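You operate a simulated robot arm through the tools that you are given. There is no shell and no other tool. Be economical: measure what you need, move in short steps, check, and stop when the job is done.

You are at the controls of a simulated robot arm. One attempt, no reset.

TASK
Clamp the taped carton and stick the matching label on its top.
Fine: free the holder's jaw, slide it up to the carton, lock its lever; press the label on.

The check looks at the end state, three seconds after you hand in, the way a careful person would. Anything else that was tipped, shoved, dropped, spilled or broken makes it a failure.

THE ROBOT
A 7-joint arm with a fingered hand on a trunk, on a base that drives. Base frame: it is fixed to the floor where the robot stands at the start and does not move with it; the origin is under the middle of the robot, x ahead of it, y to its left, z up; the surface under the hand at the start is at about z = 850. Readings come in mm, rad, newtons and seconds.
Its first joint turns from -2.007 to 2.007 rad. Places, roughly: flavour knob [600, -100, 1200]; full [600, 300, 1000]; help button [600, -200, 1100]; jaw lever [700, 100, 1000]; label [500, 1250, 1000]; packed button [600, 0, 900]; reject button [600, -100, 900]; zero knob [600, -200, 900]. Payload 5 kg.
The tool frame sits at the grasp point between the pads (the TCP): z along the fingers, y along the line on which they close. The tips reach 32 mm beyond it. Largest opening 160 mm; the body of the gripper starts 89 mm behind the TCP. The gripper is a hand of 4 fingers: y runs from the thumb to the fingers, the wrist lies at [0, 0, -267] in the tool frame, and closing takes about 1.5 s.
Orientation is told as [roll, pitch, yaw] about the base's x, y, z axes, in that order, counted from this pose: with the fingers straight down and closing along the base's y, the tool's x points along the base's -x, its y along +y and its z along -z.

THE INTERFACE
- The arm moves only by the tool move_arm. Its argument "rows" is a list of rows, each a list of 7 numbers: the closure, from 0 (fully open) to 1 (shut), then the shift along the base's x, y, z in cm, then the turn, a rotation vector about the base's x, y, z in rad. In form: [[gripper, tx, ty, tz, wx, wy, wz], ...]. A call has 1 to 20 rows; each row shifts and turns the commanded pose from where the row before left it. A row lasts 0.2 s, in which the tool goes at most 50 mm and 0.15 rad; a call with a longer step from one row to the next is refused whole, and so is a gripper value outside its range. Where a pose cannot be reached the arm comes as near as it can. A force on the tool above 90 N (or 10 N above the force at the start of the call, whichever is more), or a blocked arm, ends the call early, and 0.2 s more pass. Each finger travels about 45 mm/s and halts on what it meets, pressing with about 21 N; the grip force reading is that of the motor and also rises with nothing between the fingers. The clock runs only during rows and for 0.2 s after the last one: add rows that do not move to give the fingers time. It gives the time, the measured TCP pose, the force on the tool (base axes), the opening and the grip force at its end, in the units of the frame above (readings bear some noise), with the torque about the TCP (base axes, N m) and any sound that the robot's microphone picked up, and new pictures: "show" is both (left out), scene, wrist or none.
- Cameras (640 x 400 px; columns grow to the right, rows downward): "scene" is now at [14.3, 202.4, 1697.4]; the picture's right is [-0.01, -1.00, 0.00], its down [-0.78, 0.01, -0.62] and it looks along [0.62, -0.01, -0.78] (base axes); focal length 266 px, centre (320, 200). "wrist" rides on the gripper at [80, -4, -114] in the tool frame; the picture's right is [0.05, 1.00, 0.00], its down [-0.81, 0.04, -0.58] and it looks along [-0.58, 0.03, 0.82] (tool axes); focal length 265 px, centre (320, 200). There is no depth. A picture from a camera that has moved, and an enlarged one, comes with that camera's place and axes in the base frame and with its lens.
- slide_trunk(by): slides the trunk up (or, below 0, down) by that many mm; the arm and the scene camera ride with it, the base frame stays. It gives what a move gives, with no picture.
- roll_base(legs): drives the robot by 1 to 6 legs, each [ahead, turn to the left] in mm and rad, along the robot's own axes; the way and the turn of a leg run together, so that a leg with both is an arc; at most 1500 mm and 3.142 rad a leg. The arm and the cameras ride along, it lands a little off, and it stops where it bumps. It gives what a move gives, and a new picture of the scene camera.
- set_grasp(shape): the hand has 4 fingers and takes this shape, open, in about a second: jaw (thumb against the fingers, like two jaws); tri (thumb and two fingers); tip (a fingertip pinch); poke (one finger out to press); point (the index stretched); flat (the hand flat); cup (the hand cupped); fist (a fist). The gripper value then closes the fingers along that shape, each until it touches; the sizes above hold for jaw. It gives what a move gives, with no picture.
- pan_tilt(pan, tilt): turns the head with the scene camera to pan (to the left, within 2.705 rad either way) and tilt (down, from -0.506 to 1.204), counted from straight ahead of the robot. It gives what a move gives, and a new picture of the scene camera.
- close_up(camera, box): a new picture of the part [left, top, right, bottom] of that camera's present view, enlarged. It takes no simulated time.
- close_job(): hands the job in; it is judged then, once.

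Work in short steps. Places have to be worked out from the pictures, the camera data and where the tool is seen: move nearer, look again, correct. Check each grasp and each placing, and mend what went wrong. You have 120 turns and 260 pictures in all, those below and enlarged ones among them. Open the gripper and draw the arm clear of the work before you hand the job in, unless the task says otherwise; then end with one line.

The tools are called after "Emit:" by a JSON object that holds its "fn" and its "kwargs". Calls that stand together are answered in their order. move_arm: Moves the arm, as the interface text tells. Its arguments: {"type":"object","properties":{"rows":{"type":"array"},"show":{"type":"string","enum":["both","scene","wrist","none"]}},"required":["rows"]} The other tools are called the same way: slide_trunk (by) slides the trunk up or down; set_grasp (shape) gives the hand a shape; roll_base (legs) drives the base; pan_tilt (pan, tilt) turns the head that bears the scene camera; close_up (camera, box) takes an enlarged picture of a part of a camera's view; close_job () hands the job in.

At the start:

```text
clock: 0.0
tool_pos: [610.3, 407.8, 1231.2]
tcp_rot: [0.0, -0.001, 0.001]
contact_force: [0.3, -0.7, -1.0]
ft_torque: [-0.02, -0.01, 0.02]
opening: 159.8
grip_force: 0.1
shape: jaw
trunk travel left (down, up): [-550.0, 440.0]
robot x, y, heading: [-2.1, -1.5, -0.001]
head pan, tilt: [-0.01, 0.902]
```

scene: 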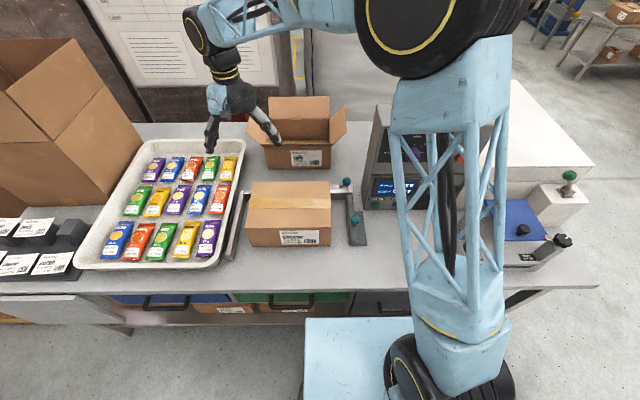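
wrist: 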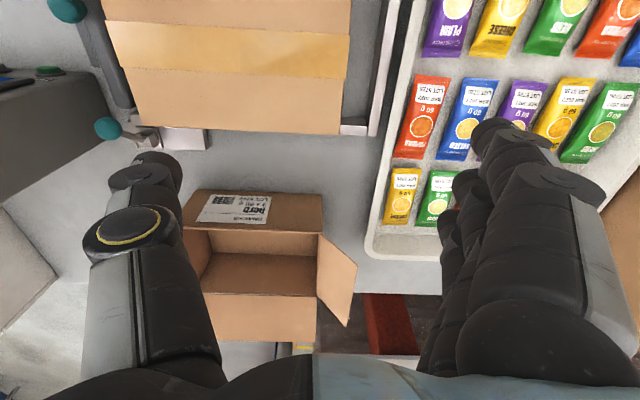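

The taped carton sits in a holder at the picture's centre, with the labels to the left. I'll enlarge both areas first.

Emit:
{"fn": "close_up", "kwargs": {"camera": "scene", "box": [220, 160, 380, 260]}}

Emit:
{"fn": "close_up", "kwargs": {"camera": "scene", "box": [0, 200, 128, 280]}}

Emit:
{"fn": "close_up", "kwargs": {"camera": "wrist", "box": [40, 0, 400, 225]}}

```text
4.00 times, centred on (300, 210) of scene
camera zoom: at [14.3, 202.4, 1697.4], right [-0.01, -1.0, 0.0], down [-0.78, 0.01, -0.62], along [0.62, -0.01, -0.78], focal length 1064 px, centre (400, 160)
```

zoom: 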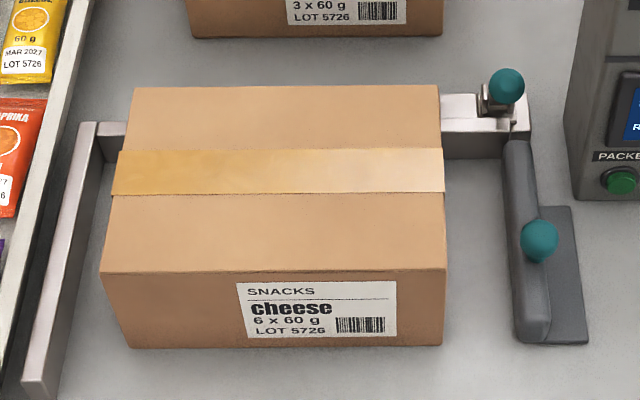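

```text
5.00 times, centred on (64, 240) of scene
camera zoom: at [14.3, 202.4, 1697.4], right [-0.01, -1.0, 0.0], down [-0.78, 0.01, -0.62], along [0.62, -0.01, -0.78], focal length 1329 px, centre (1600, 0)
```

zoom: 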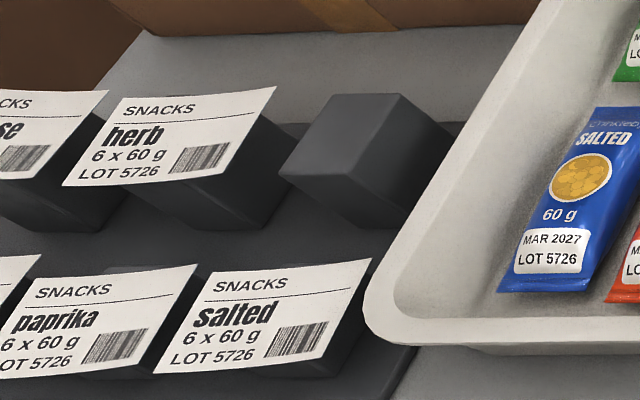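

```text
1.78 times, centred on (220, 112) of wrist
camera zoom: at [530.6, 403.6, 1345.1], right [-0.05, 1.0, 0.0], down [0.81, 0.04, 0.58], along [0.58, 0.03, -0.82], focal length 472 px, centre (498, 356)
```

zoom: 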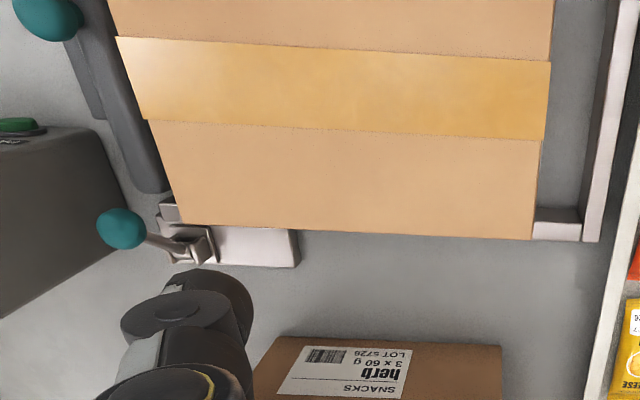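

The carton is "SNACKS cheese 6 x 60 g LOT 5726". I'll turn the head left to see the whole label row.

Emit:
{"fn": "pan_tilt", "kwargs": {"pan": 0.9, "tilt": 0.8}}

```text
clock: 1.2
tool_pos: [609.6, 408.3, 1231.8]
tcp_rot: [0.0, 0.0, 0.001]
contact_force: [-0.5, -0.5, 0.7]
ft_torque: [0.04, 0.04, 0.02]
opening: 160.0
grip_force: 0.0
shape: jaw
trunk travel left (down, up): [-550.0, 440.0]
robot x, y, heading: [0.4, 1.4, 0.001]
head pan, tilt: [0.901, 0.799]
camera scene: at [-11.0, 266.4, 1705.4], right [0.78, -0.62, 0.0], down [-0.45, -0.56, -0.7], along [0.43, 0.55, -0.72], focal length 266 px, centre (320, 200)
```

scene: 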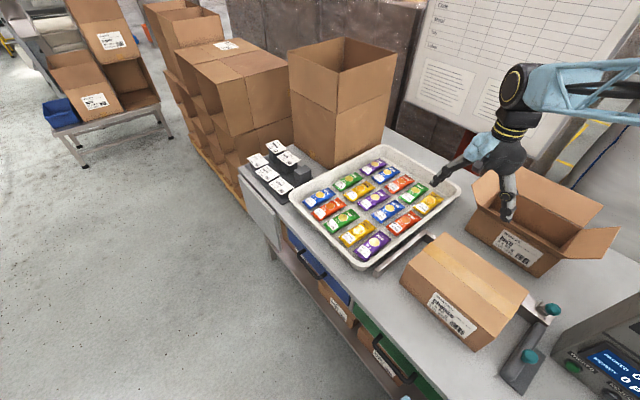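

Emit:
{"fn": "close_up", "kwargs": {"camera": "scene", "box": [230, 130, 326, 210]}}

Emit:
{"fn": "close_up", "kwargs": {"camera": "scene", "box": [400, 230, 560, 360]}}

```text
5.00 times, centred on (278, 170) of scene
camera zoom: at [-11.0, 266.4, 1705.4], right [0.78, -0.62, 0.0], down [-0.45, -0.56, -0.7], along [0.43, 0.55, -0.72], focal length 1329 px, centre (530, 350)
```

zoom: 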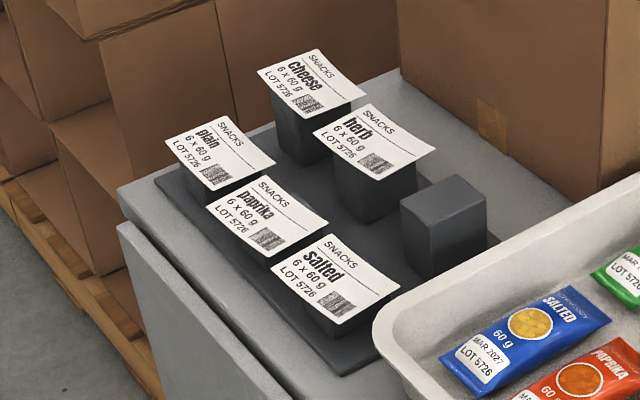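

```text
3.08 times, centred on (480, 295) of scene
camera zoom: at [-11.0, 266.4, 1705.4], right [0.78, -0.62, 0.0], down [-0.45, -0.56, -0.7], along [0.43, 0.55, -0.72], focal length 818 px, centre (-172, -92)
```

zoom: 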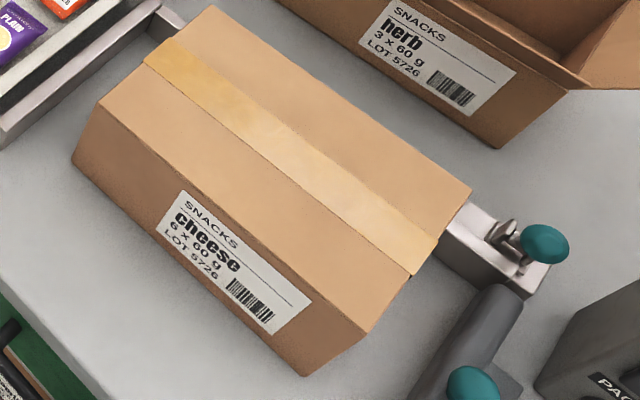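

The cheese label is on the rear-left block. Triangulating, I place the lever ball at about (693, 90, 953), the sliding-jaw knob at about (546, 69, 910), and the carton at x 476–672, y 157–437, with its top at about 977. I'll move the hand over the jaw for a closer look.

Emit:
{"fn": "move_arm", "kwargs": {"rows": [[0, -2, -4.4, 0, 0, 0, 0], [0, -2, -4.4, 0, 0, 0, 0], [0, -2, -4.4, 0, 0, 0, 0], [0, -2, -4.4, 0, 0, 0, 0], [0, -1, -4.4, 0, 0, 0, 0], [0, 0, -4.4, 0, 0, 0, 0], [0, 0, -4.4, 0, 0, 0, 0], [0, 0, 0, 0, 0, 0, 0], [0, 0, 0, 0, 0, 0, 0]], "show": "wrist"}}

Emit:
{"fn": "pan_tilt", "kwargs": {"pan": 0, "tilt": 0.9}}

```text
clock: 3.2
tool_pos: [521.2, 101.2, 1231.5]
tcp_rot: [0.001, 0.0, 0.001]
contact_force: [-0.4, -0.4, -0.6]
ft_torque: [-0.02, -0.04, 0.0]
opening: 159.8
grip_force: 0.0
shape: jaw
trunk travel left (down, up): [-550.0, 440.0]
robot x, y, heading: [0.4, -0.6, 0.001]
head pan, tilt: [0.901, 0.799]
camera wrist: at [442.0, 96.7, 1344.2], right [-0.05, 1.0, 0.0], down [0.81, 0.04, 0.58], along [0.58, 0.03, -0.82], focal length 265 px, centre (320, 200)
```

wrist: 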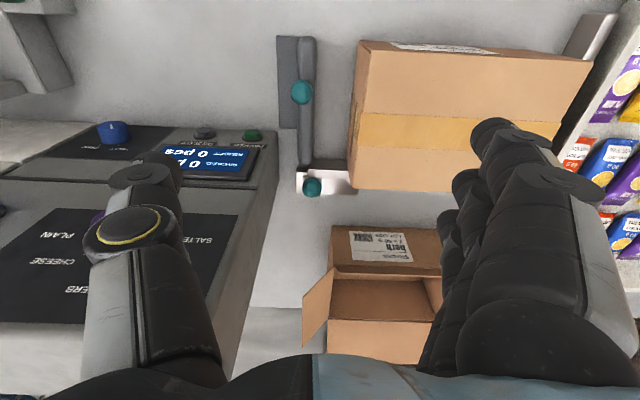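

```text
clock: 4.4
tool_pos: [521.0, 102.8, 1230.6]
tcp_rot: [-0.001, 0.0, 0.0]
contact_force: [0.9, 0.6, 0.4]
ft_torque: [0.01, -0.04, 0.0]
opening: 160.0
grip_force: 0.1
shape: jaw
trunk travel left (down, up): [-550.0, 440.0]
robot x, y, heading: [1.1, -2.4, -0.002]
head pan, tilt: [0.0, 0.901]
camera scene: at [14.3, 203.1, 1697.5], right [0.0, -1.0, 0.0], down [-0.78, 0.0, -0.62], along [0.62, 0.0, -0.78], focal length 266 px, centre (320, 200)
```

scene: 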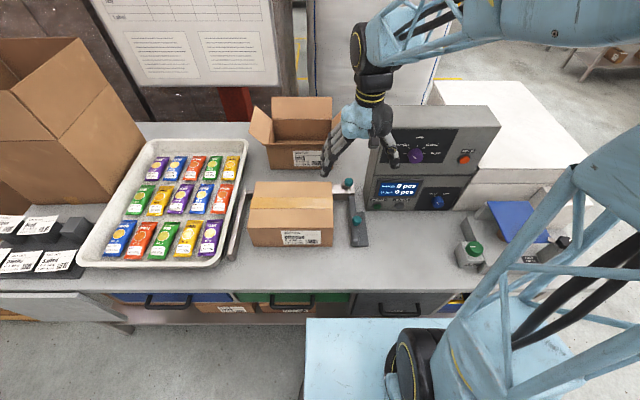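

Emit:
{"fn": "close_up", "kwargs": {"camera": "wrist", "box": [260, 20, 420, 220]}}

Emit:
{"fn": "close_up", "kwargs": {"camera": "scene", "box": [320, 160, 400, 260]}}

```text
2.00 times, centred on (340, 120) of wrist
camera zoom: at [442.0, 96.8, 1344.2], right [-0.05, 1.0, 0.0], down [0.81, 0.04, 0.58], along [0.58, 0.03, -0.82], focal length 531 px, centre (280, 360)
```

zoom: 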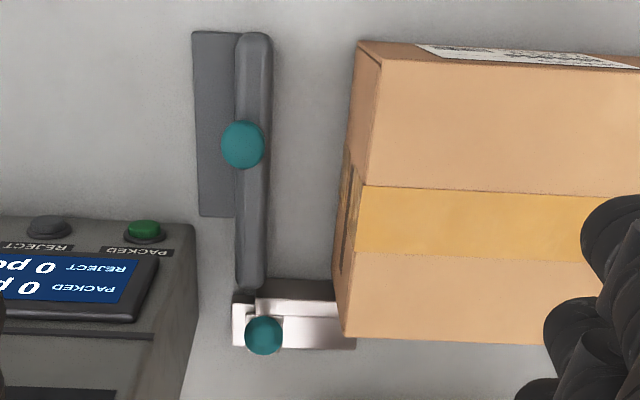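

```text
4.00 times, centred on (360, 210) of scene
camera zoom: at [14.3, 203.1, 1697.5], right [0.0, -1.0, 0.0], down [-0.78, 0.0, -0.62], along [0.62, 0.0, -0.78], focal length 1064 px, centre (160, 160)
```

zoom: 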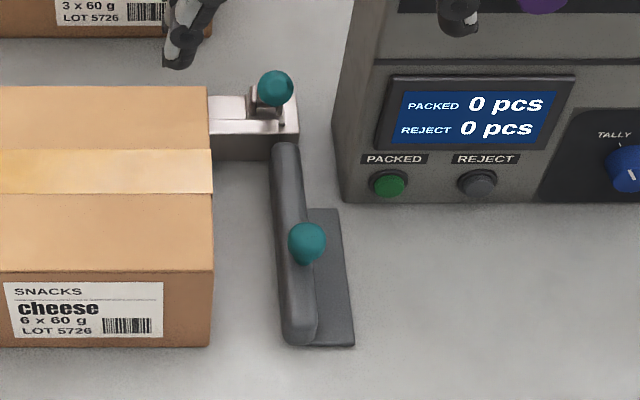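

I'll lower the hand and draw it back to get a nearer look at the lever.

Emit:
{"fn": "move_arm", "kwargs": {"rows": [[0, -2, 0, -4, 0, 0, 0], [0, -2, 0, -4, 0, 0, 0], [0, -2, 0, -4, 0, 0, 0], [0, 0, 0, -2, 0, 0, 0], [0, 0, 0, 0, 0, 0, 0]], "show": "wrist"}}

Emit:
{"fn": "close_up", "kwargs": {"camera": "wrist", "box": [250, 60, 410, 280]}}

```text
clock: 5.6
tool_pos: [459.6, 98.9, 1091.8]
tcp_rot: [-0.001, -0.002, -0.001]
contact_force: [-0.5, -0.3, 0.8]
ft_torque: [0.01, 0.05, -0.01]
opening: 159.8
grip_force: 0.1
shape: jaw
trunk travel left (down, up): [-550.0, 440.0]
robot x, y, heading: [1.3, 1.6, -0.001]
head pan, tilt: [0.0, 0.901]
camera wrist: at [380.3, 93.9, 1206.0], right [-0.05, 1.0, 0.0], down [0.81, 0.04, 0.58], along [0.58, 0.03, -0.82], focal length 265 px, centre (320, 200)
```

wrist: 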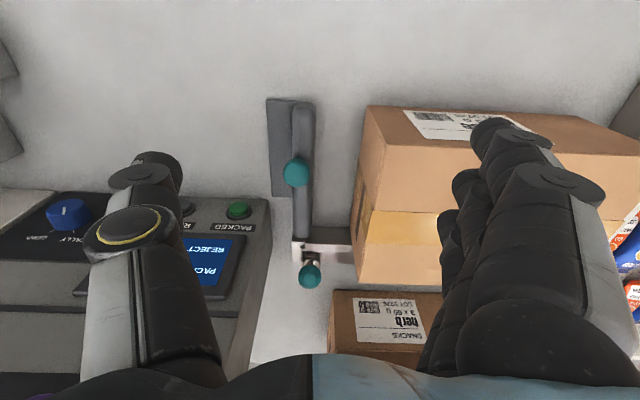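

```text
1.82 times, centred on (330, 170) of wrist
camera zoom: at [380.3, 93.9, 1206.0], right [-0.05, 1.0, 0.0], down [0.81, 0.04, 0.58], along [0.58, 0.03, -0.82], focal length 483 px, centre (302, 254)
```

zoom: 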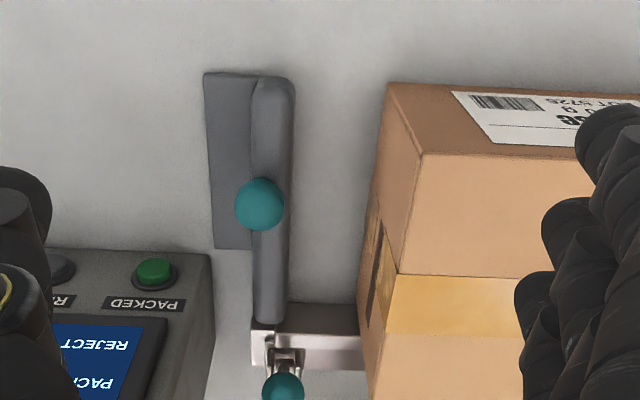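

I need a side view of the lever, so I'll yaw the hand by -90° and look along -y from above the carton.

Emit:
{"fn": "move_arm", "kwargs": {"rows": [[0, 0, 2, 3, 0, 0, -0.143], [0, 1, 2, 3, 0, 0, -0.143], [0, 2, 2, 1, 0, 0, -0.143], [0, 2, 2, 0, 0, 0, -0.143], [0, 3, 2, 0, 0, 0, -0.143], [0, 3, 2, 0, 0, 0, -0.143], [0, 3, 2, 0, 0, 0, -0.143], [0, 3, 2, 0, 0, 0, -0.143], [0, 3, 0, 0, 0, 0, -0.143], [0, 3, 0, 0, 0, 0, -0.143], [0, 0, 0, 0, 0, 0, -0.14], [0, 0, 0, 0, 0, 0, 0], [0, 0, 0, 0, 0, 0, 0]], "show": "wrist"}}

Emit:
{"fn": "close_up", "kwargs": {"camera": "wrist", "box": [240, 100, 400, 300]}}

```text
clock: 8.4
tool_pos: [692.5, 260.0, 1161.0]
tcp_rot: [0.001, -0.002, -1.571]
contact_force: [0.2, -1.0, -0.6]
ft_torque: [-0.01, 0.0, 0.0]
opening: 159.9
grip_force: 0.1
shape: jaw
trunk travel left (down, up): [-550.0, 440.0]
robot x, y, heading: [2.3, 3.7, 0.002]
head pan, tilt: [0.0, 0.901]
camera wrist: at [688.1, 340.0, 1274.5], right [1.0, 0.05, 0.0], down [0.04, -0.81, 0.58], along [0.03, -0.58, -0.82], focal length 265 px, centre (320, 200)
```

wrist: 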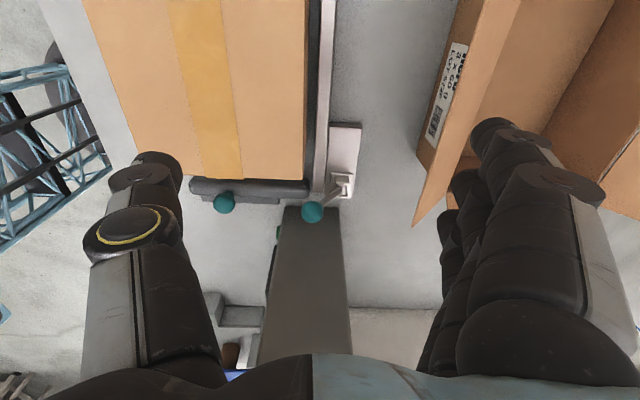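

```text
2.00 times, centred on (320, 200) of wrist
camera zoom: at [688.1, 340.0, 1274.5], right [1.0, 0.05, 0.0], down [0.04, -0.81, 0.58], along [0.03, -0.58, -0.82], focal length 531 px, centre (320, 200)
```

zoom: 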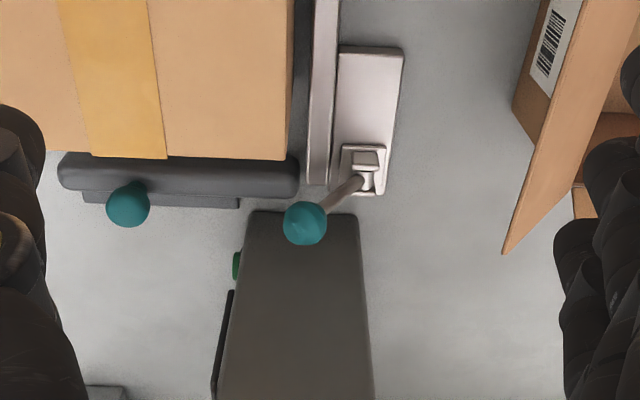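

The lever pivots at about (728, 98, 890) with its ball at (692, 90, 953), so it tilts toward the robot. The machine's side is at about y = 25. I'll raise the trunk so the forearm comes down steeply over the machine, then bring the hand over the lever.

Emit:
{"fn": "slide_trunk", "kwargs": {"by": 250}}

Emit:
{"fn": "move_arm", "kwargs": {"rows": [[0.3, 0, -3.4, -5, 0, 0, 0], [0.3, 0, -3.4, -5, 0, 0, 0], [0.3, 0, -3.4, -5, 0, 0, 0], [0.3, 0, -3.4, -5, 0, 0, 0], [0.3, 0, -3.4, -5, 0, 0, 0], [0.3, 0, 0, -5, 0, 0, 0], [0.3, 0, 0, 0, 0, 0, 0]]}}

```text
clock: 11.0
tool_pos: [689.0, 260.4, 1410.2]
tcp_rot: [0.002, -0.001, -1.568]
contact_force: [-0.6, 0.7, 0.3]
ft_torque: [0.0, 0.0, 0.03]
opening: 160.0
grip_force: 0.2
shape: jaw
trunk travel left (down, up): [-800.0, 190.0]
robot x, y, heading: [-1.2, 2.0, -0.001]
head pan, tilt: [0.0, 0.901]
```

```text
refused: row 1 steps farther than a row can; nothing moved
```

That row's step was too long, so I'll use smaller steps.

Emit:
{"fn": "move_arm", "kwargs": {"rows": [[0.3, 0, -3.4, -3.5, 0, 0, 0], [0.3, 0, -3.4, -3.5, 0, 0, 0], [0.3, 0, -3.4, -3.5, 0, 0, 0], [0.3, 0, -3.4, -3.5, 0, 0, 0], [0.3, 0, -3.4, -3.5, 0, 0, 0], [0.3, 0, 0, -5, 0, 0, 0], [0.3, 0, 0, -5, 0, 0, 0], [0.3, 0, 0, 0, 0, 0, 0]]}}

```text
clock: 12.8
tool_pos: [691.7, 90.3, 1134.2]
tcp_rot: [0.001, -0.002, -1.569]
contact_force: [-0.8, -0.1, -0.3]
ft_torque: [-0.04, 0.0, -0.01]
opening: 112.2
grip_force: 0.1
shape: jaw
trunk travel left (down, up): [-800.0, 190.0]
robot x, y, heading: [1.8, 2.5, 0.002]
head pan, tilt: [0.0, 0.901]
camera scene: at [13.4, 203.3, 1947.6], right [0.0, -1.0, 0.0], down [-0.78, 0.0, -0.62], along [0.62, 0.0, -0.78], focal length 266 px, centre (320, 200)
camera wrist: at [687.9, 170.5, 1247.4], right [1.0, 0.05, 0.0], down [0.04, -0.81, 0.58], along [0.03, -0.58, -0.82], focal length 265 px, centre (320, 200)
```

scene: 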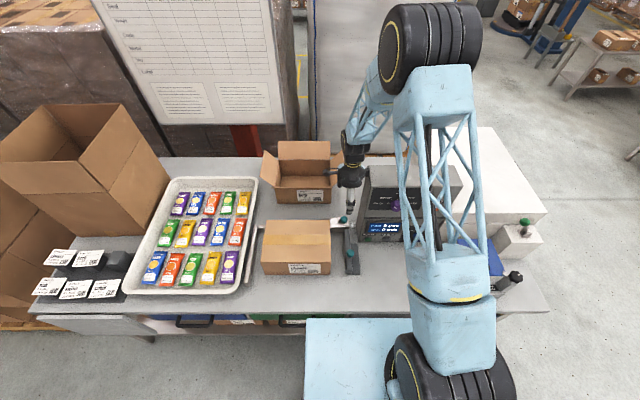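
wrist: 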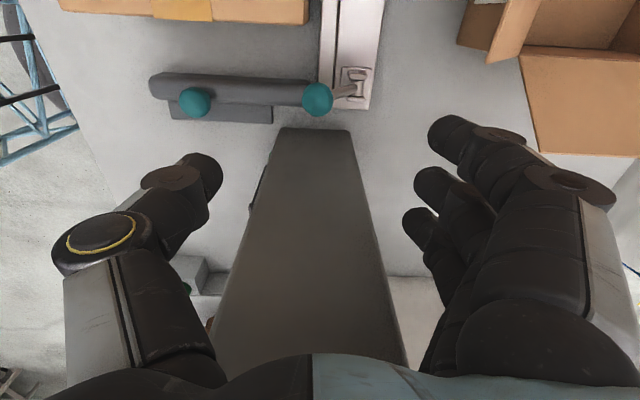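

The elbow is well above the machine. The ball reads (690, 93, 953), so I'll lower the hand with the thumb on its near side and the fingers on its far side.

Emit:
{"fn": "move_arm", "kwargs": {"rows": [[0.3, 0, 0.2, -4.5, 0, 0, 0], [0.3, 0, 0.1, -4.5, 0, 0, 0], [0.3, 0, 0, -4.5, 0, 0, 0], [0.3, 0, 0, -3.8, 0, 0, 0], [0.3, 0, 0, 0, 0, 0, 0]]}}

```text
clock: 14.0
tool_pos: [692.9, 92.5, 960.9]
tcp_rot: [0.001, 0.0, -1.569]
contact_force: [0.4, -0.8, -0.3]
ft_torque: [0.0, -0.01, -0.01]
opening: 112.3
grip_force: 0.0
shape: jaw
trunk travel left (down, up): [-800.0, 190.0]
robot x, y, heading: [0.2, 3.2, -0.005]
head pan, tilt: [0.0, 0.901]
camera scene: at [14.0, 203.0, 1947.5], right [0.0, -1.0, 0.0], down [-0.78, 0.0, -0.62], along [0.62, 0.0, -0.78], focal length 266 px, centre (320, 200)
camera wrist: at [689.1, 171.8, 1075.7], right [1.0, 0.05, 0.0], down [0.04, -0.81, 0.58], along [0.03, -0.58, -0.82], focal length 265 px, centre (320, 200)
```

scene: 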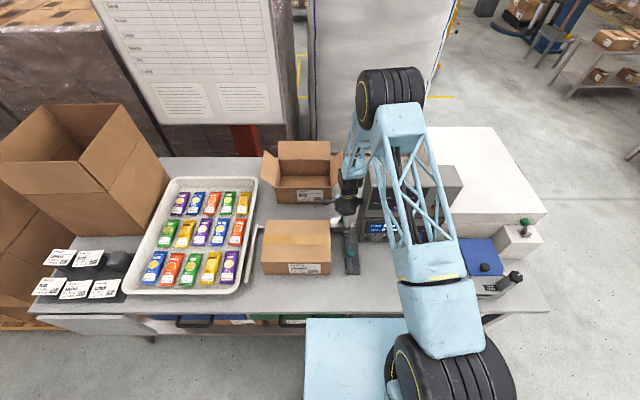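
wrist: 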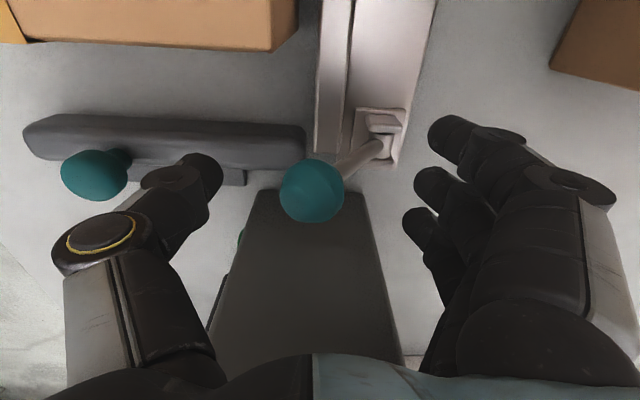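

The ball is centred between the fingers. I'll close them to a loose cage around it and nudge the lever toward +x, watching the force.

Emit:
{"fn": "move_arm", "kwargs": {"rows": [[0.68, 0, 0, 0, 0, 0, 0], [0.68, 0, 0, 0, 0, 0, 0], [0.68, 0, 0, 0, 0, 0, 0], [0.68, 0, 0, 0, 0, 0, 0], [0.68, 1, 0, 0, 0, 0, 0], [0.68, 1, 0, 0, 0, 0, 0], [0.68, 1, 0, 0.1, 0, 0, 0], [0.68, 0, 0, 0, 0, 0, 0]], "show": "wrist"}}

```text
clock: 15.8
tool_pos: [721.9, 91.8, 963.7]
tcp_rot: [-0.001, -0.002, -1.569]
contact_force: [-3.0, 0.1, 1.6]
ft_torque: [0.01, 0.02, -0.01]
opening: 53.3
grip_force: 0.2
shape: jaw
trunk travel left (down, up): [-800.0, 190.0]
robot x, y, heading: [3.1, 0.2, 0.002]
head pan, tilt: [0.0, 0.901]
camera wrist: at [719.2, 172.0, 1077.7], right [1.0, 0.05, 0.0], down [0.04, -0.81, 0.58], along [0.03, -0.58, -0.82], focal length 265 px, centre (320, 200)
```

wrist: 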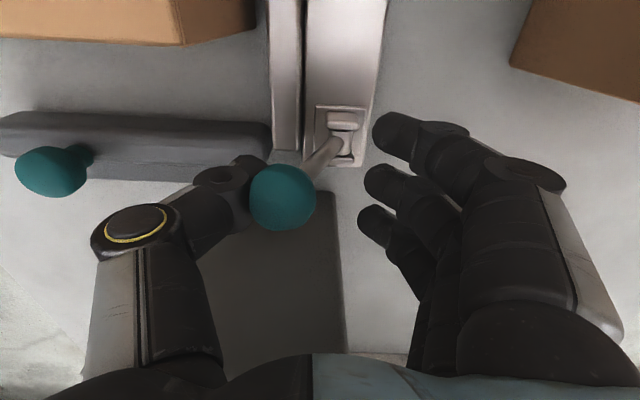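

The thumb has just met the ball and the lever gives easily with about 3 N. I'll continue.

Emit:
{"fn": "move_arm", "kwargs": {"rows": [[0.68, 1, 0, 0.2, 0, 0, 0], [0.68, 1, 0, 0.2, 0, 0, 0], [0.68, 1, 0, 0, 0, 0, 0], [0.68, 1, 0, 0, 0, 0, 0], [0.68, 0, 0, 0, 0, 0, 0]], "show": "wrist"}}

```text
clock: 17.0
tool_pos: [761.0, 92.4, 967.8]
tcp_rot: [0.0, -0.001, -1.57]
contact_force: [-0.3, 0.7, -1.5]
ft_torque: [0.01, 0.01, 0.02]
opening: 51.7
grip_force: 0.0
shape: jaw
trunk travel left (down, up): [-800.0, 190.0]
robot x, y, heading: [-0.4, -1.1, 0.004]
head pan, tilt: [0.0, 0.901]
camera wrist: at [758.4, 172.0, 1081.7], right [1.0, 0.05, 0.0], down [0.04, -0.81, 0.58], along [0.03, -0.58, -0.82], focal length 265 px, centre (320, 200)
```

wrist: 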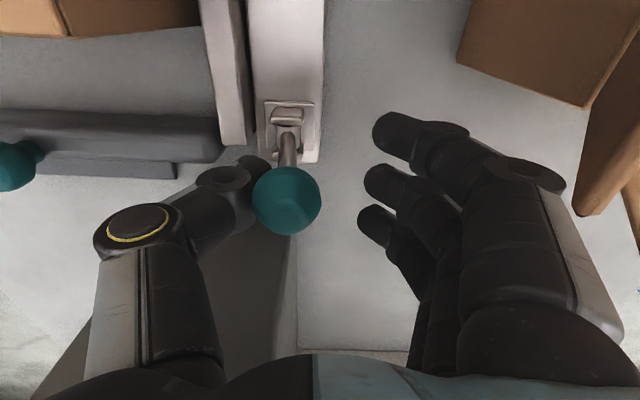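

The lever is now about upright with little resistance. I'll go on a little, watching the open carton's flap on the right.

Emit:
{"fn": "move_arm", "kwargs": {"rows": [[0.75, 1, 0, -0.1, 0, 0, 0], [0.75, 1, 0, -0.2, 0, 0, 0], [0.75, 0.5, 0, -0.2, 0, 0, 0], [0.75, 0, 0, 0, 0, 0, 0]], "show": "both"}}

Emit:
{"fn": "close_up", "kwargs": {"camera": "scene", "box": [250, 130, 410, 280]}}

```text
clock: 18.0
tool_pos: [786.0, 93.3, 961.6]
tcp_rot: [0.001, -0.002, -1.569]
contact_force: [0.3, -0.4, 0.8]
ft_torque: [0.01, 0.06, -0.02]
opening: 40.3
grip_force: 0.1
shape: jaw
trunk travel left (down, up): [-800.0, 190.0]
robot x, y, heading: [-1.8, -3.3, -0.0]
head pan, tilt: [0.0, 0.901]
camera scene: at [14.3, 203.1, 1947.5], right [0.0, -1.0, 0.0], down [-0.78, 0.0, -0.62], along [0.62, 0.0, -0.78], focal length 266 px, centre (320, 200)
camera wrist: at [782.8, 172.5, 1076.0], right [1.0, 0.05, 0.0], down [0.04, -0.81, 0.58], along [0.03, -0.58, -0.82], focal length 265 px, centre (320, 200)
```

scene: 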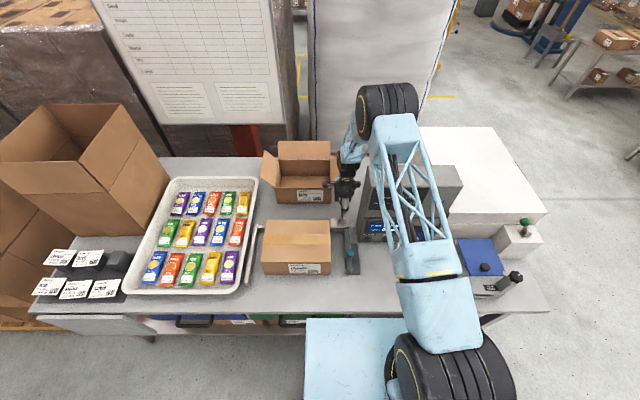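
wrist: 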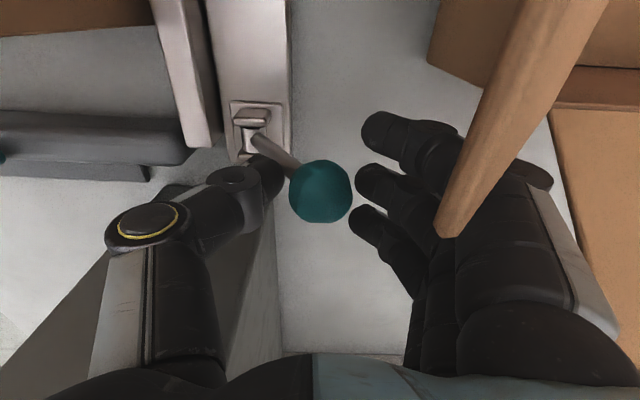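

```text
2.67 times, centred on (330, 205) of scene
camera zoom: at [14.3, 203.1, 1947.5], right [0.0, -1.0, 0.0], down [-0.78, 0.0, -0.62], along [0.62, 0.0, -0.78], focal length 709 px, centre (293, 187)
```

zoom: 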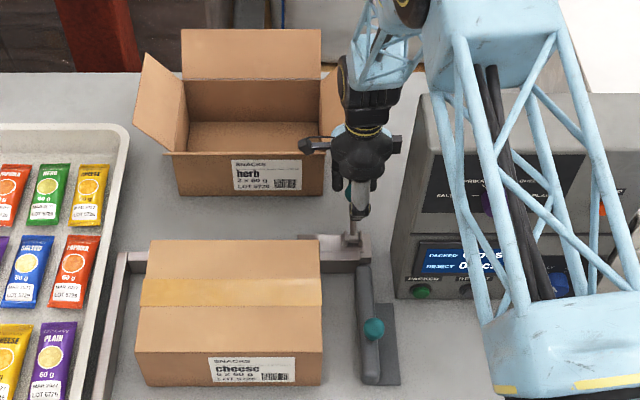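

The lever swung over its top and now rests tilted away, clear of the thumb. A flap is near the fingers, so I'll rise straight up first and then pull back to -x.

Emit:
{"fn": "move_arm", "kwargs": {"rows": [[0.75, 0, 0, 2, 0, 0, 0], [0.75, 0, 0, 3, 0, 0, 0], [0.75, 0, 0, 2, 0, 0, 0], [0.75, -3, 0, 2, 0, 0, 0], [0.75, -4, 0, 2, 0, 0, 0], [0.75, -4, 0, 2, 0, 0, 0], [0.75, 0, 0, 0, 0, 0, 0]], "show": "wrist"}}

```text
clock: 19.6
tool_pos: [674.7, 93.0, 1091.3]
tcp_rot: [-0.003, -0.002, -1.568]
contact_force: [0.1, -0.5, -0.3]
ft_torque: [0.0, 0.0, -0.02]
opening: 40.2
grip_force: 0.1
shape: jaw
trunk travel left (down, up): [-800.0, 190.0]
robot x, y, heading: [-3.4, -0.6, 0.001]
head pan, tilt: [0.0, 0.901]
camera wrist: at [671.9, 173.9, 1205.0], right [1.0, 0.05, 0.0], down [0.04, -0.81, 0.58], along [0.03, -0.58, -0.82], focal length 265 px, centre (320, 200)
```

wrist: 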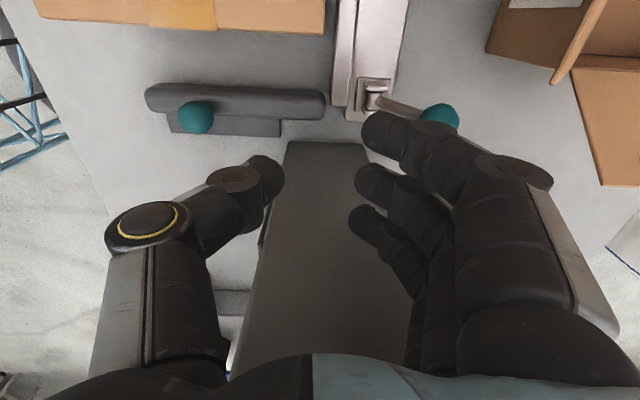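

The lever now rests at about (802, 90, 927), so it is presumably free. I'll close the hand, go around to the -y side of the jaw knob (540, 71, 910), and lower it there to push toward +y.

Emit:
{"fn": "move_arm", "kwargs": {"rows": [[1, -4.5, 0, 0, 0, 0, 0], [1, -4.5, 0, 0, 0, 0, 0], [1, -4, -2, 0, 0, 0, 0], [1, 0, -3.5, 0, 0, 0, 0], [1, 0, -2.5, 0, 0, 0, 0], [1, 0, 0, -4, 0, 0, 0], [1, 0, 0, -4, 0, 0, 0], [1, 0, 0, 0, 0, 0, 0]], "show": "both"}}

```text
clock: 21.4
tool_pos: [546.3, 12.9, 1014.2]
tcp_rot: [-0.001, -0.001, -1.567]
contact_force: [0.3, -0.7, -0.2]
ft_torque: [0.03, -0.03, 0.0]
opening: 0.1
grip_force: 21.2
shape: jaw
trunk travel left (down, up): [-800.0, 190.0]
robot x, y, heading: [0.2, 3.9, -0.0]
head pan, tilt: [0.0, 0.901]
camera scene: at [14.0, 203.4, 1947.5], right [0.0, -1.0, 0.0], down [-0.78, 0.0, -0.62], along [0.62, 0.0, -0.78], focal length 266 px, centre (320, 200)
camera wrist: at [543.0, 92.6, 1128.8], right [1.0, 0.05, 0.0], down [0.04, -0.81, 0.58], along [0.03, -0.58, -0.82], focal length 265 px, centre (320, 200)
```

scene: 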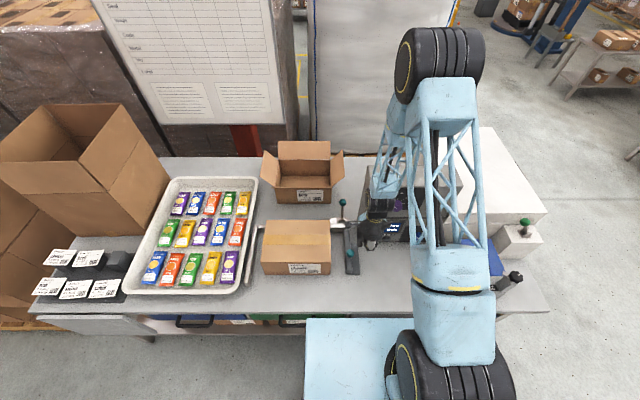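
wrist: 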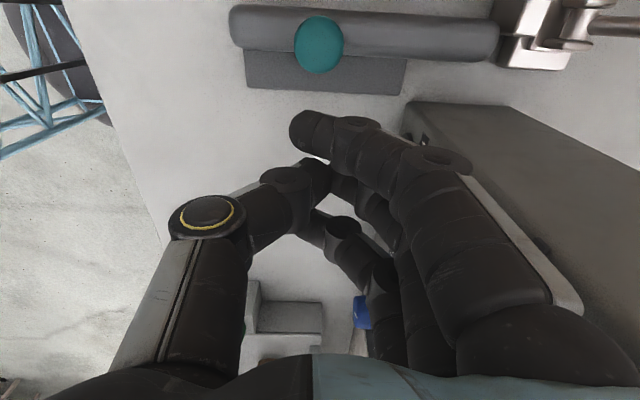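

The ball is at (543, 72, 910). I'll step 15 mm back toward -y and lower to z ≈ 915 beside it.

Emit:
{"fn": "move_arm", "kwargs": {"rows": [[1, 0, -1.5, -2, 0, 0, 0], [1, 0, 0, -4, 0, 0, 0], [1, 0, 0, -3.5, 0, 0, 0], [1, 0, 0, 0, 0, 0, 0]], "show": "wrist"}}

```text
clock: 22.4
tool_pos: [548.0, -3.6, 920.0]
tcp_rot: [0.0, -0.003, -1.568]
contact_force: [0.0, 0.7, 0.9]
ft_torque: [0.01, 0.03, 0.0]
opening: 0.0
grip_force: 21.3
shape: jaw
trunk travel left (down, up): [-800.0, 190.0]
robot x, y, heading: [0.4, -0.2, -0.004]
head pan, tilt: [0.0, 0.901]
camera wrist: at [544.2, 76.8, 1033.1], right [1.0, 0.05, 0.0], down [0.04, -0.81, 0.58], along [0.03, -0.58, -0.82], focal length 265 px, centre (320, 200)
```

wrist: 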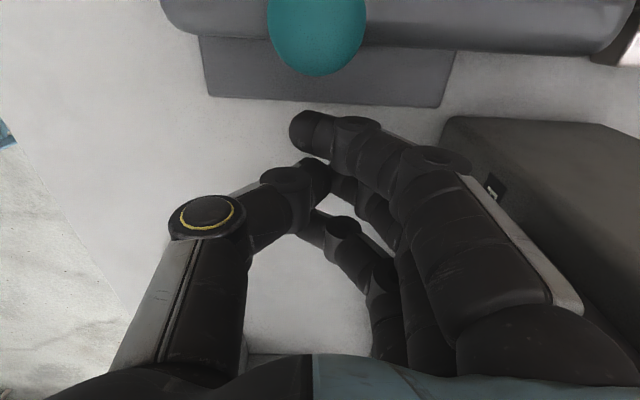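

The hand is clear beside the knob. I'll push toward +y in small steps and watch the force.

Emit:
{"fn": "move_arm", "kwargs": {"rows": [[1, 0, 1, 0, 0, 0, 0], [1, 0, 1, 0, 0, 0, 0], [1, 0, 1, 0, 0, 0, 0], [1, 0, 1, 0, 0, 0, 0], [1, 0, 1, 0, 0, 0, 0], [1, 0, 0, 0, 0, 0, 0]]}}

Emit:
{"fn": "close_up", "kwargs": {"camera": "scene", "box": [240, 180, 400, 290]}}

```text
clock: 23.8
tool_pos: [547.0, 48.6, 918.6]
tcp_rot: [0.001, -0.001, -1.567]
contact_force: [0.2, 0.3, 0.6]
ft_torque: [-0.01, 0.02, 0.01]
opening: 0.2
grip_force: 21.1
shape: jaw
trunk travel left (down, up): [-800.0, 190.0]
robot x, y, heading: [-3.2, -4.0, 0.003]
head pan, tilt: [0.0, 0.901]
camera scene: at [14.4, 202.7, 1947.5], right [0.0, -1.0, 0.0], down [-0.78, 0.0, -0.62], along [0.62, 0.0, -0.78], focal length 266 px, centre (320, 200)
camera wrist: at [543.8, 127.7, 1031.6], right [1.0, 0.05, 0.0], down [0.04, -0.81, 0.58], along [0.03, -0.58, -0.82], focal length 265 px, centre (320, 200)
```

scene: 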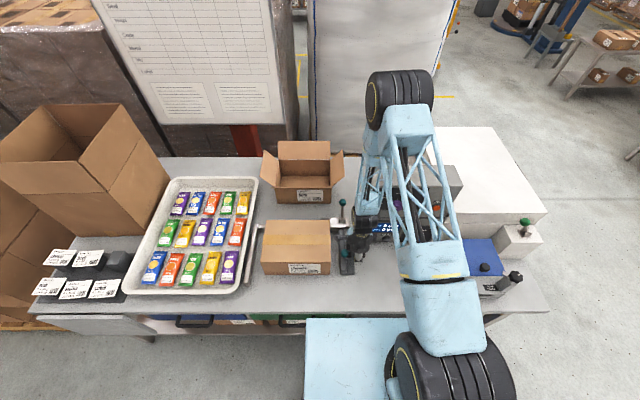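
wrist: 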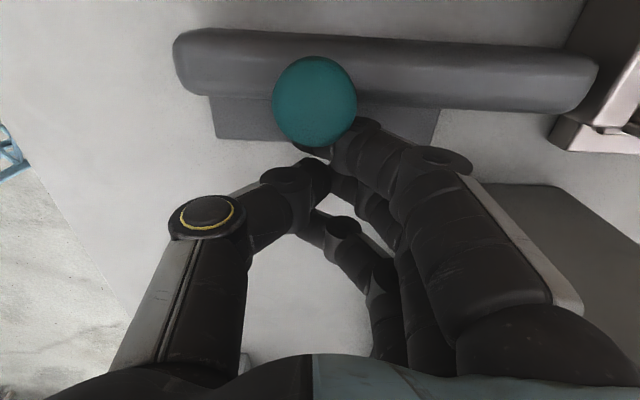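

```text
3.64 times, centred on (320, 235) of scene
camera zoom: at [14.4, 202.7, 1947.5], right [0.0, -1.0, 0.0], down [-0.78, 0.0, -0.62], along [0.62, 0.0, -0.78], focal length 967 px, centre (320, 73)
```

zoom: 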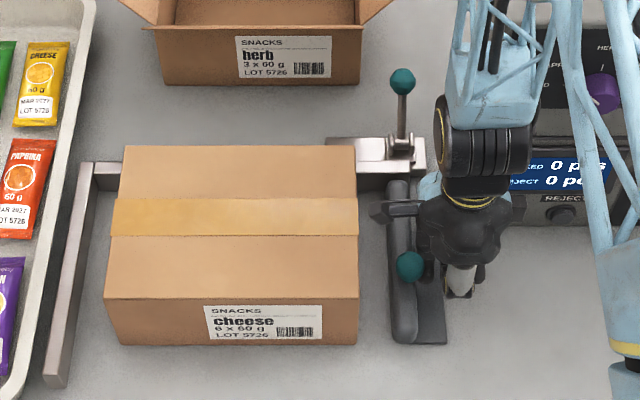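

The jaw slides freely, with its face now at about y = 119 and carrying the knob. The carton is still about 38 mm away, and about 50 mm short of the fixed jaw. I'll keep pushing.

Emit:
{"fn": "move_arm", "kwargs": {"rows": [[1, 0, 1, 0, 0, 0, 0], [1, 0, 1, 0, 0, 0, 0], [1, 0, 1, 0, 0, 0, 0], [1, 0, 1, 0, 0, 0, 0], [1, 0, 0.8, 0, 0, 0, 0], [1, 0, 0.8, 0, 0, 0, 0], [1, 0, 0, 0, 0, 0, 0]]}}

Emit:
{"fn": "close_up", "kwargs": {"camera": "scene", "box": [240, 180, 400, 290]}}

```text
clock: 25.4
tool_pos: [546.6, 102.9, 917.8]
tcp_rot: [0.0, 0.0, -1.569]
contact_force: [1.0, -1.2, -0.4]
ft_torque: [-0.06, 0.02, -0.02]
opening: 0.0
grip_force: 21.1
shape: jaw
trunk travel left (down, up): [-800.0, 190.0]
robot x, y, heading: [-0.2, -0.7, -0.004]
head pan, tilt: [0.0, 0.901]
camera scene: at [14.5, 202.6, 1947.5], right [0.0, -1.0, 0.0], down [-0.78, 0.0, -0.62], along [0.62, 0.0, -0.78], focal length 266 px, centre (320, 200)
camera wrist: at [543.7, 183.4, 1031.9], right [1.0, 0.05, 0.0], down [0.04, -0.82, 0.58], along [0.03, -0.58, -0.82], focal length 265 px, centre (320, 200)
```

scene: 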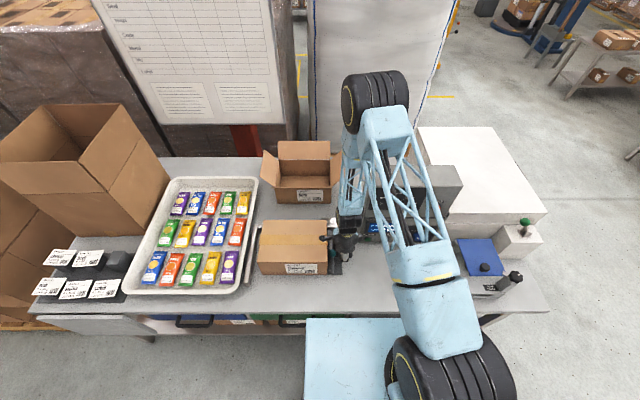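
wrist: 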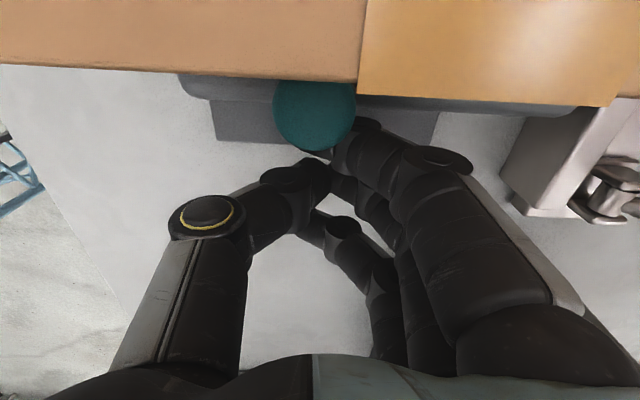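

```text
3.64 times, centred on (320, 235) of scene
camera zoom: at [14.5, 202.6, 1947.5], right [0.0, -1.0, 0.0], down [-0.78, 0.0, -0.62], along [0.62, 0.0, -0.78], focal length 967 px, centre (320, 73)
```

zoom: 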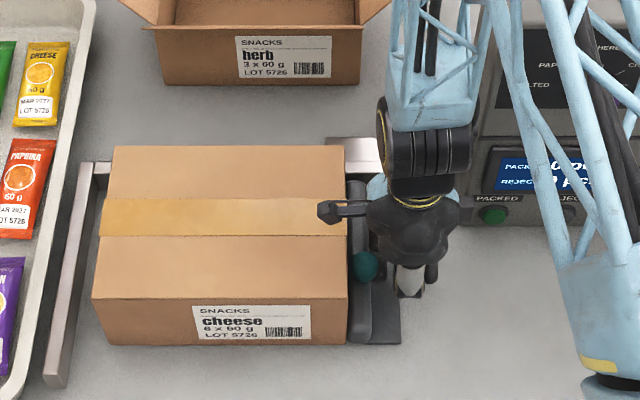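

The jaw is in contact and moves the carton along with about 1 N. About 35 mm remain to the fixed jaw, so I'll continue.

Emit:
{"fn": "move_arm", "kwargs": {"rows": [[1, 0, 1, 0, 0, 0, 0], [1, 0, 1, 0, 0, 0, 0], [1, 0, 0.7, 0, 0, 0, 0], [1, 0, 0, 0, 0, 0, 0]], "show": "wrist"}}

Emit:
{"fn": "close_up", "kwargs": {"camera": "scene", "box": [240, 180, 400, 290]}}

```text
clock: 26.4
tool_pos: [546.1, 131.2, 917.2]
tcp_rot: [0.0, 0.001, -1.569]
contact_force: [1.9, -1.6, 1.0]
ft_torque: [0.01, -0.01, -0.04]
opening: 0.0
grip_force: 21.2
shape: jaw
trunk travel left (down, up): [-800.0, 190.0]
robot x, y, heading: [0.6, 0.1, -0.006]
head pan, tilt: [0.0, 0.901]
camera wrist: at [542.8, 210.9, 1031.0], right [1.0, 0.05, 0.0], down [0.04, -0.81, 0.58], along [0.03, -0.58, -0.82], focal length 265 px, centre (320, 200)
```

wrist: 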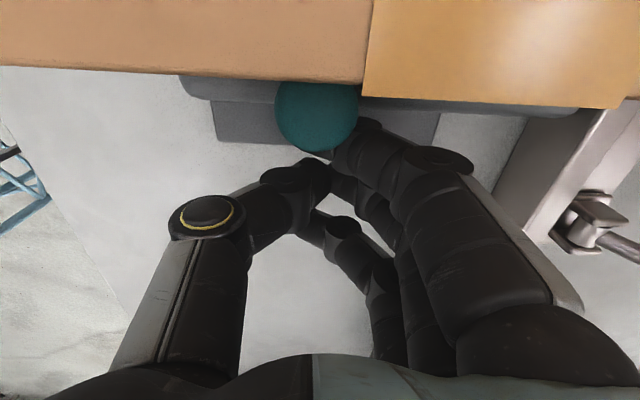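

```text
3.64 times, centred on (320, 235) of scene
camera zoom: at [14.5, 202.7, 1947.5], right [0.0, -1.0, 0.0], down [-0.78, 0.0, -0.62], along [0.62, 0.0, -0.78], focal length 967 px, centre (320, 73)
```

zoom: 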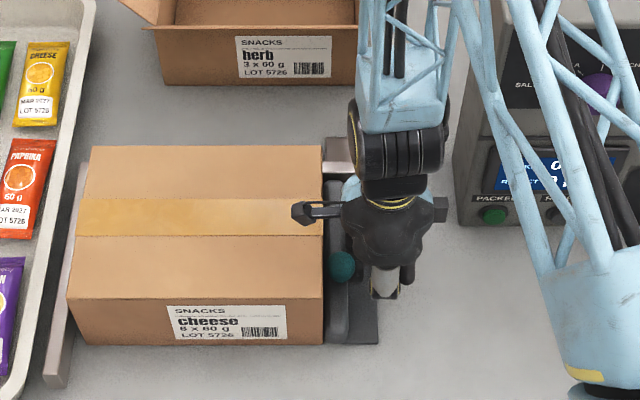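

About 8–10 mm are left. I'll push in small steps until the force rises.

Emit:
{"fn": "move_arm", "kwargs": {"rows": [[1, 0, 0.4, 0, 0, 0, 0], [1, 0, 0.4, 0, 0, 0, 0], [1, 0, 0.2, 0, 0, 0, 0], [1, 0, 0, 0, 0, 0, 0]], "show": "wrist"}}

Emit:
{"fn": "close_up", "kwargs": {"camera": "scene", "box": [240, 180, 400, 290]}}

```text
clock: 27.4
tool_pos: [544.6, 141.3, 917.7]
tcp_rot: [0.001, 0.0, -1.57]
contact_force: [2.3, -3.6, 0.2]
ft_torque: [-0.05, 0.02, -0.09]
opening: 0.3
grip_force: 20.6
shape: jaw
trunk travel left (down, up): [-800.0, 190.0]
robot x, y, heading: [-4.5, 2.2, -0.001]
head pan, tilt: [0.0, 0.901]
camera wrist: at [542.4, 221.0, 1031.2], right [1.0, 0.05, 0.0], down [0.04, -0.81, 0.58], along [0.03, -0.58, -0.82], focal length 265 px, centre (320, 200)
```

wrist: 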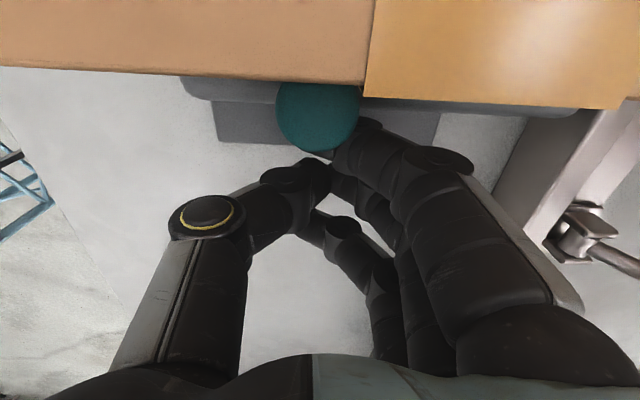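

```text
3.64 times, centred on (320, 235) of scene
camera zoom: at [14.5, 202.7, 1947.5], right [0.0, -1.0, 0.0], down [-0.78, 0.0, -0.62], along [0.62, 0.0, -0.78], focal length 967 px, centre (320, 73)
```

zoom: 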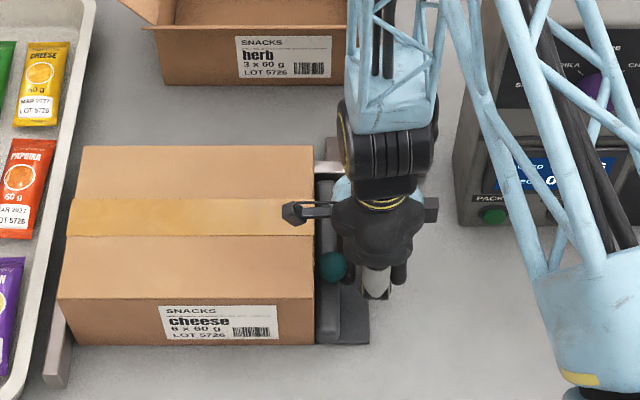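

Force is 3.6 N and the carton is nearly at the fixed jaw. I'll take a few more small steps.

Emit:
{"fn": "move_arm", "kwargs": {"rows": [[1, 0, 0.2, 0, 0, 0, 0], [1, 0, 0.2, 0, 0, 0, 0], [1, 0, 0.2, 0, 0, 0, 0], [1, 0, 0, 0, 0, 0, 0]], "show": "none"}}

Emit:
{"fn": "close_up", "kwargs": {"camera": "scene", "box": [240, 200, 336, 290]}}

```text
clock: 28.4
tool_pos: [545.0, 147.2, 917.3]
tcp_rot: [0.001, -0.002, -1.572]
contact_force: [1.4, -6.6, 1.1]
ft_torque: [-0.09, 0.01, -0.03]
opening: 0.0
grip_force: 20.9
shape: jaw
trunk travel left (down, up): [-800.0, 190.0]
robot x, y, heading: [4.4, 2.3, 0.008]
head pan, tilt: [0.0, 0.901]
```

```text
4.44 times, centred on (288, 245) of scene
camera zoom: at [14.5, 202.4, 1947.6], right [0.0, -1.0, 0.0], down [-0.78, 0.0, -0.62], along [0.62, 0.0, -0.78], focal length 1182 px, centre (462, 0)
```

zoom: 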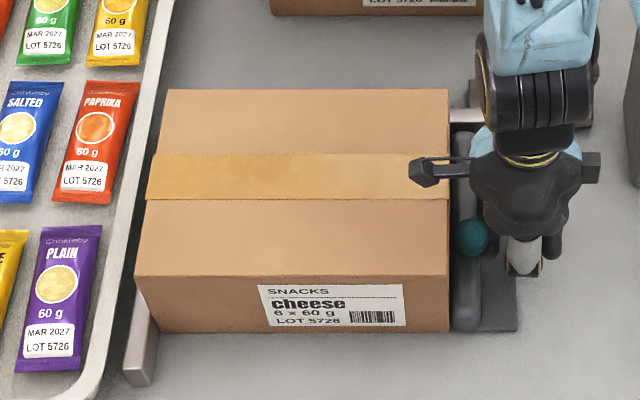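

Force has risen to 6.6 N. A little more will show whether it is seated.

Emit:
{"fn": "move_arm", "kwargs": {"rows": [[1, 0, 0.2, 0, 0, 0, 0], [1, 0, 0.2, 0, 0, 0, 0], [1, 0, 0, 0, 0, 0, 0]], "show": "none"}}

Emit:
{"fn": "close_up", "kwargs": {"camera": "scene", "box": [240, 200, 336, 290]}}

```text
clock: 29.2
tool_pos: [546.1, 147.2, 918.6]
tcp_rot: [0.001, -0.001, -1.572]
contact_force: [3.5, -24.7, 5.1]
ft_torque: [-0.22, 0.04, -0.11]
opening: 0.0
grip_force: 20.6
shape: jaw
trunk travel left (down, up): [-800.0, 190.0]
robot x, y, heading: [0.0, -0.8, -0.0]
head pan, tilt: [0.0, 0.901]
```

```text
4.44 times, centred on (288, 245) of scene
camera zoom: at [14.7, 200.2, 1947.8], right [0.0, -1.0, 0.0], down [-0.78, 0.0, -0.62], along [0.62, 0.0, -0.78], focal length 1182 px, centre (462, 0)
```

zoom: 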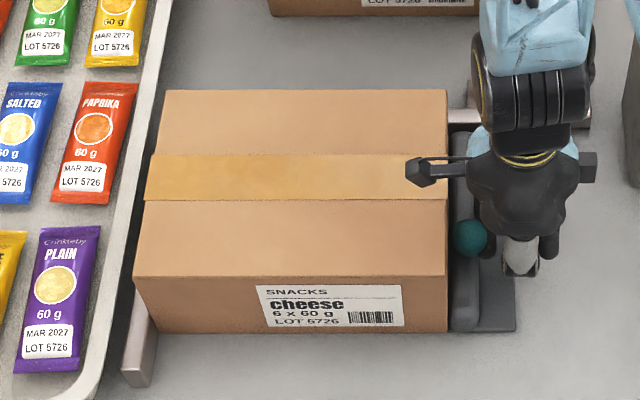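

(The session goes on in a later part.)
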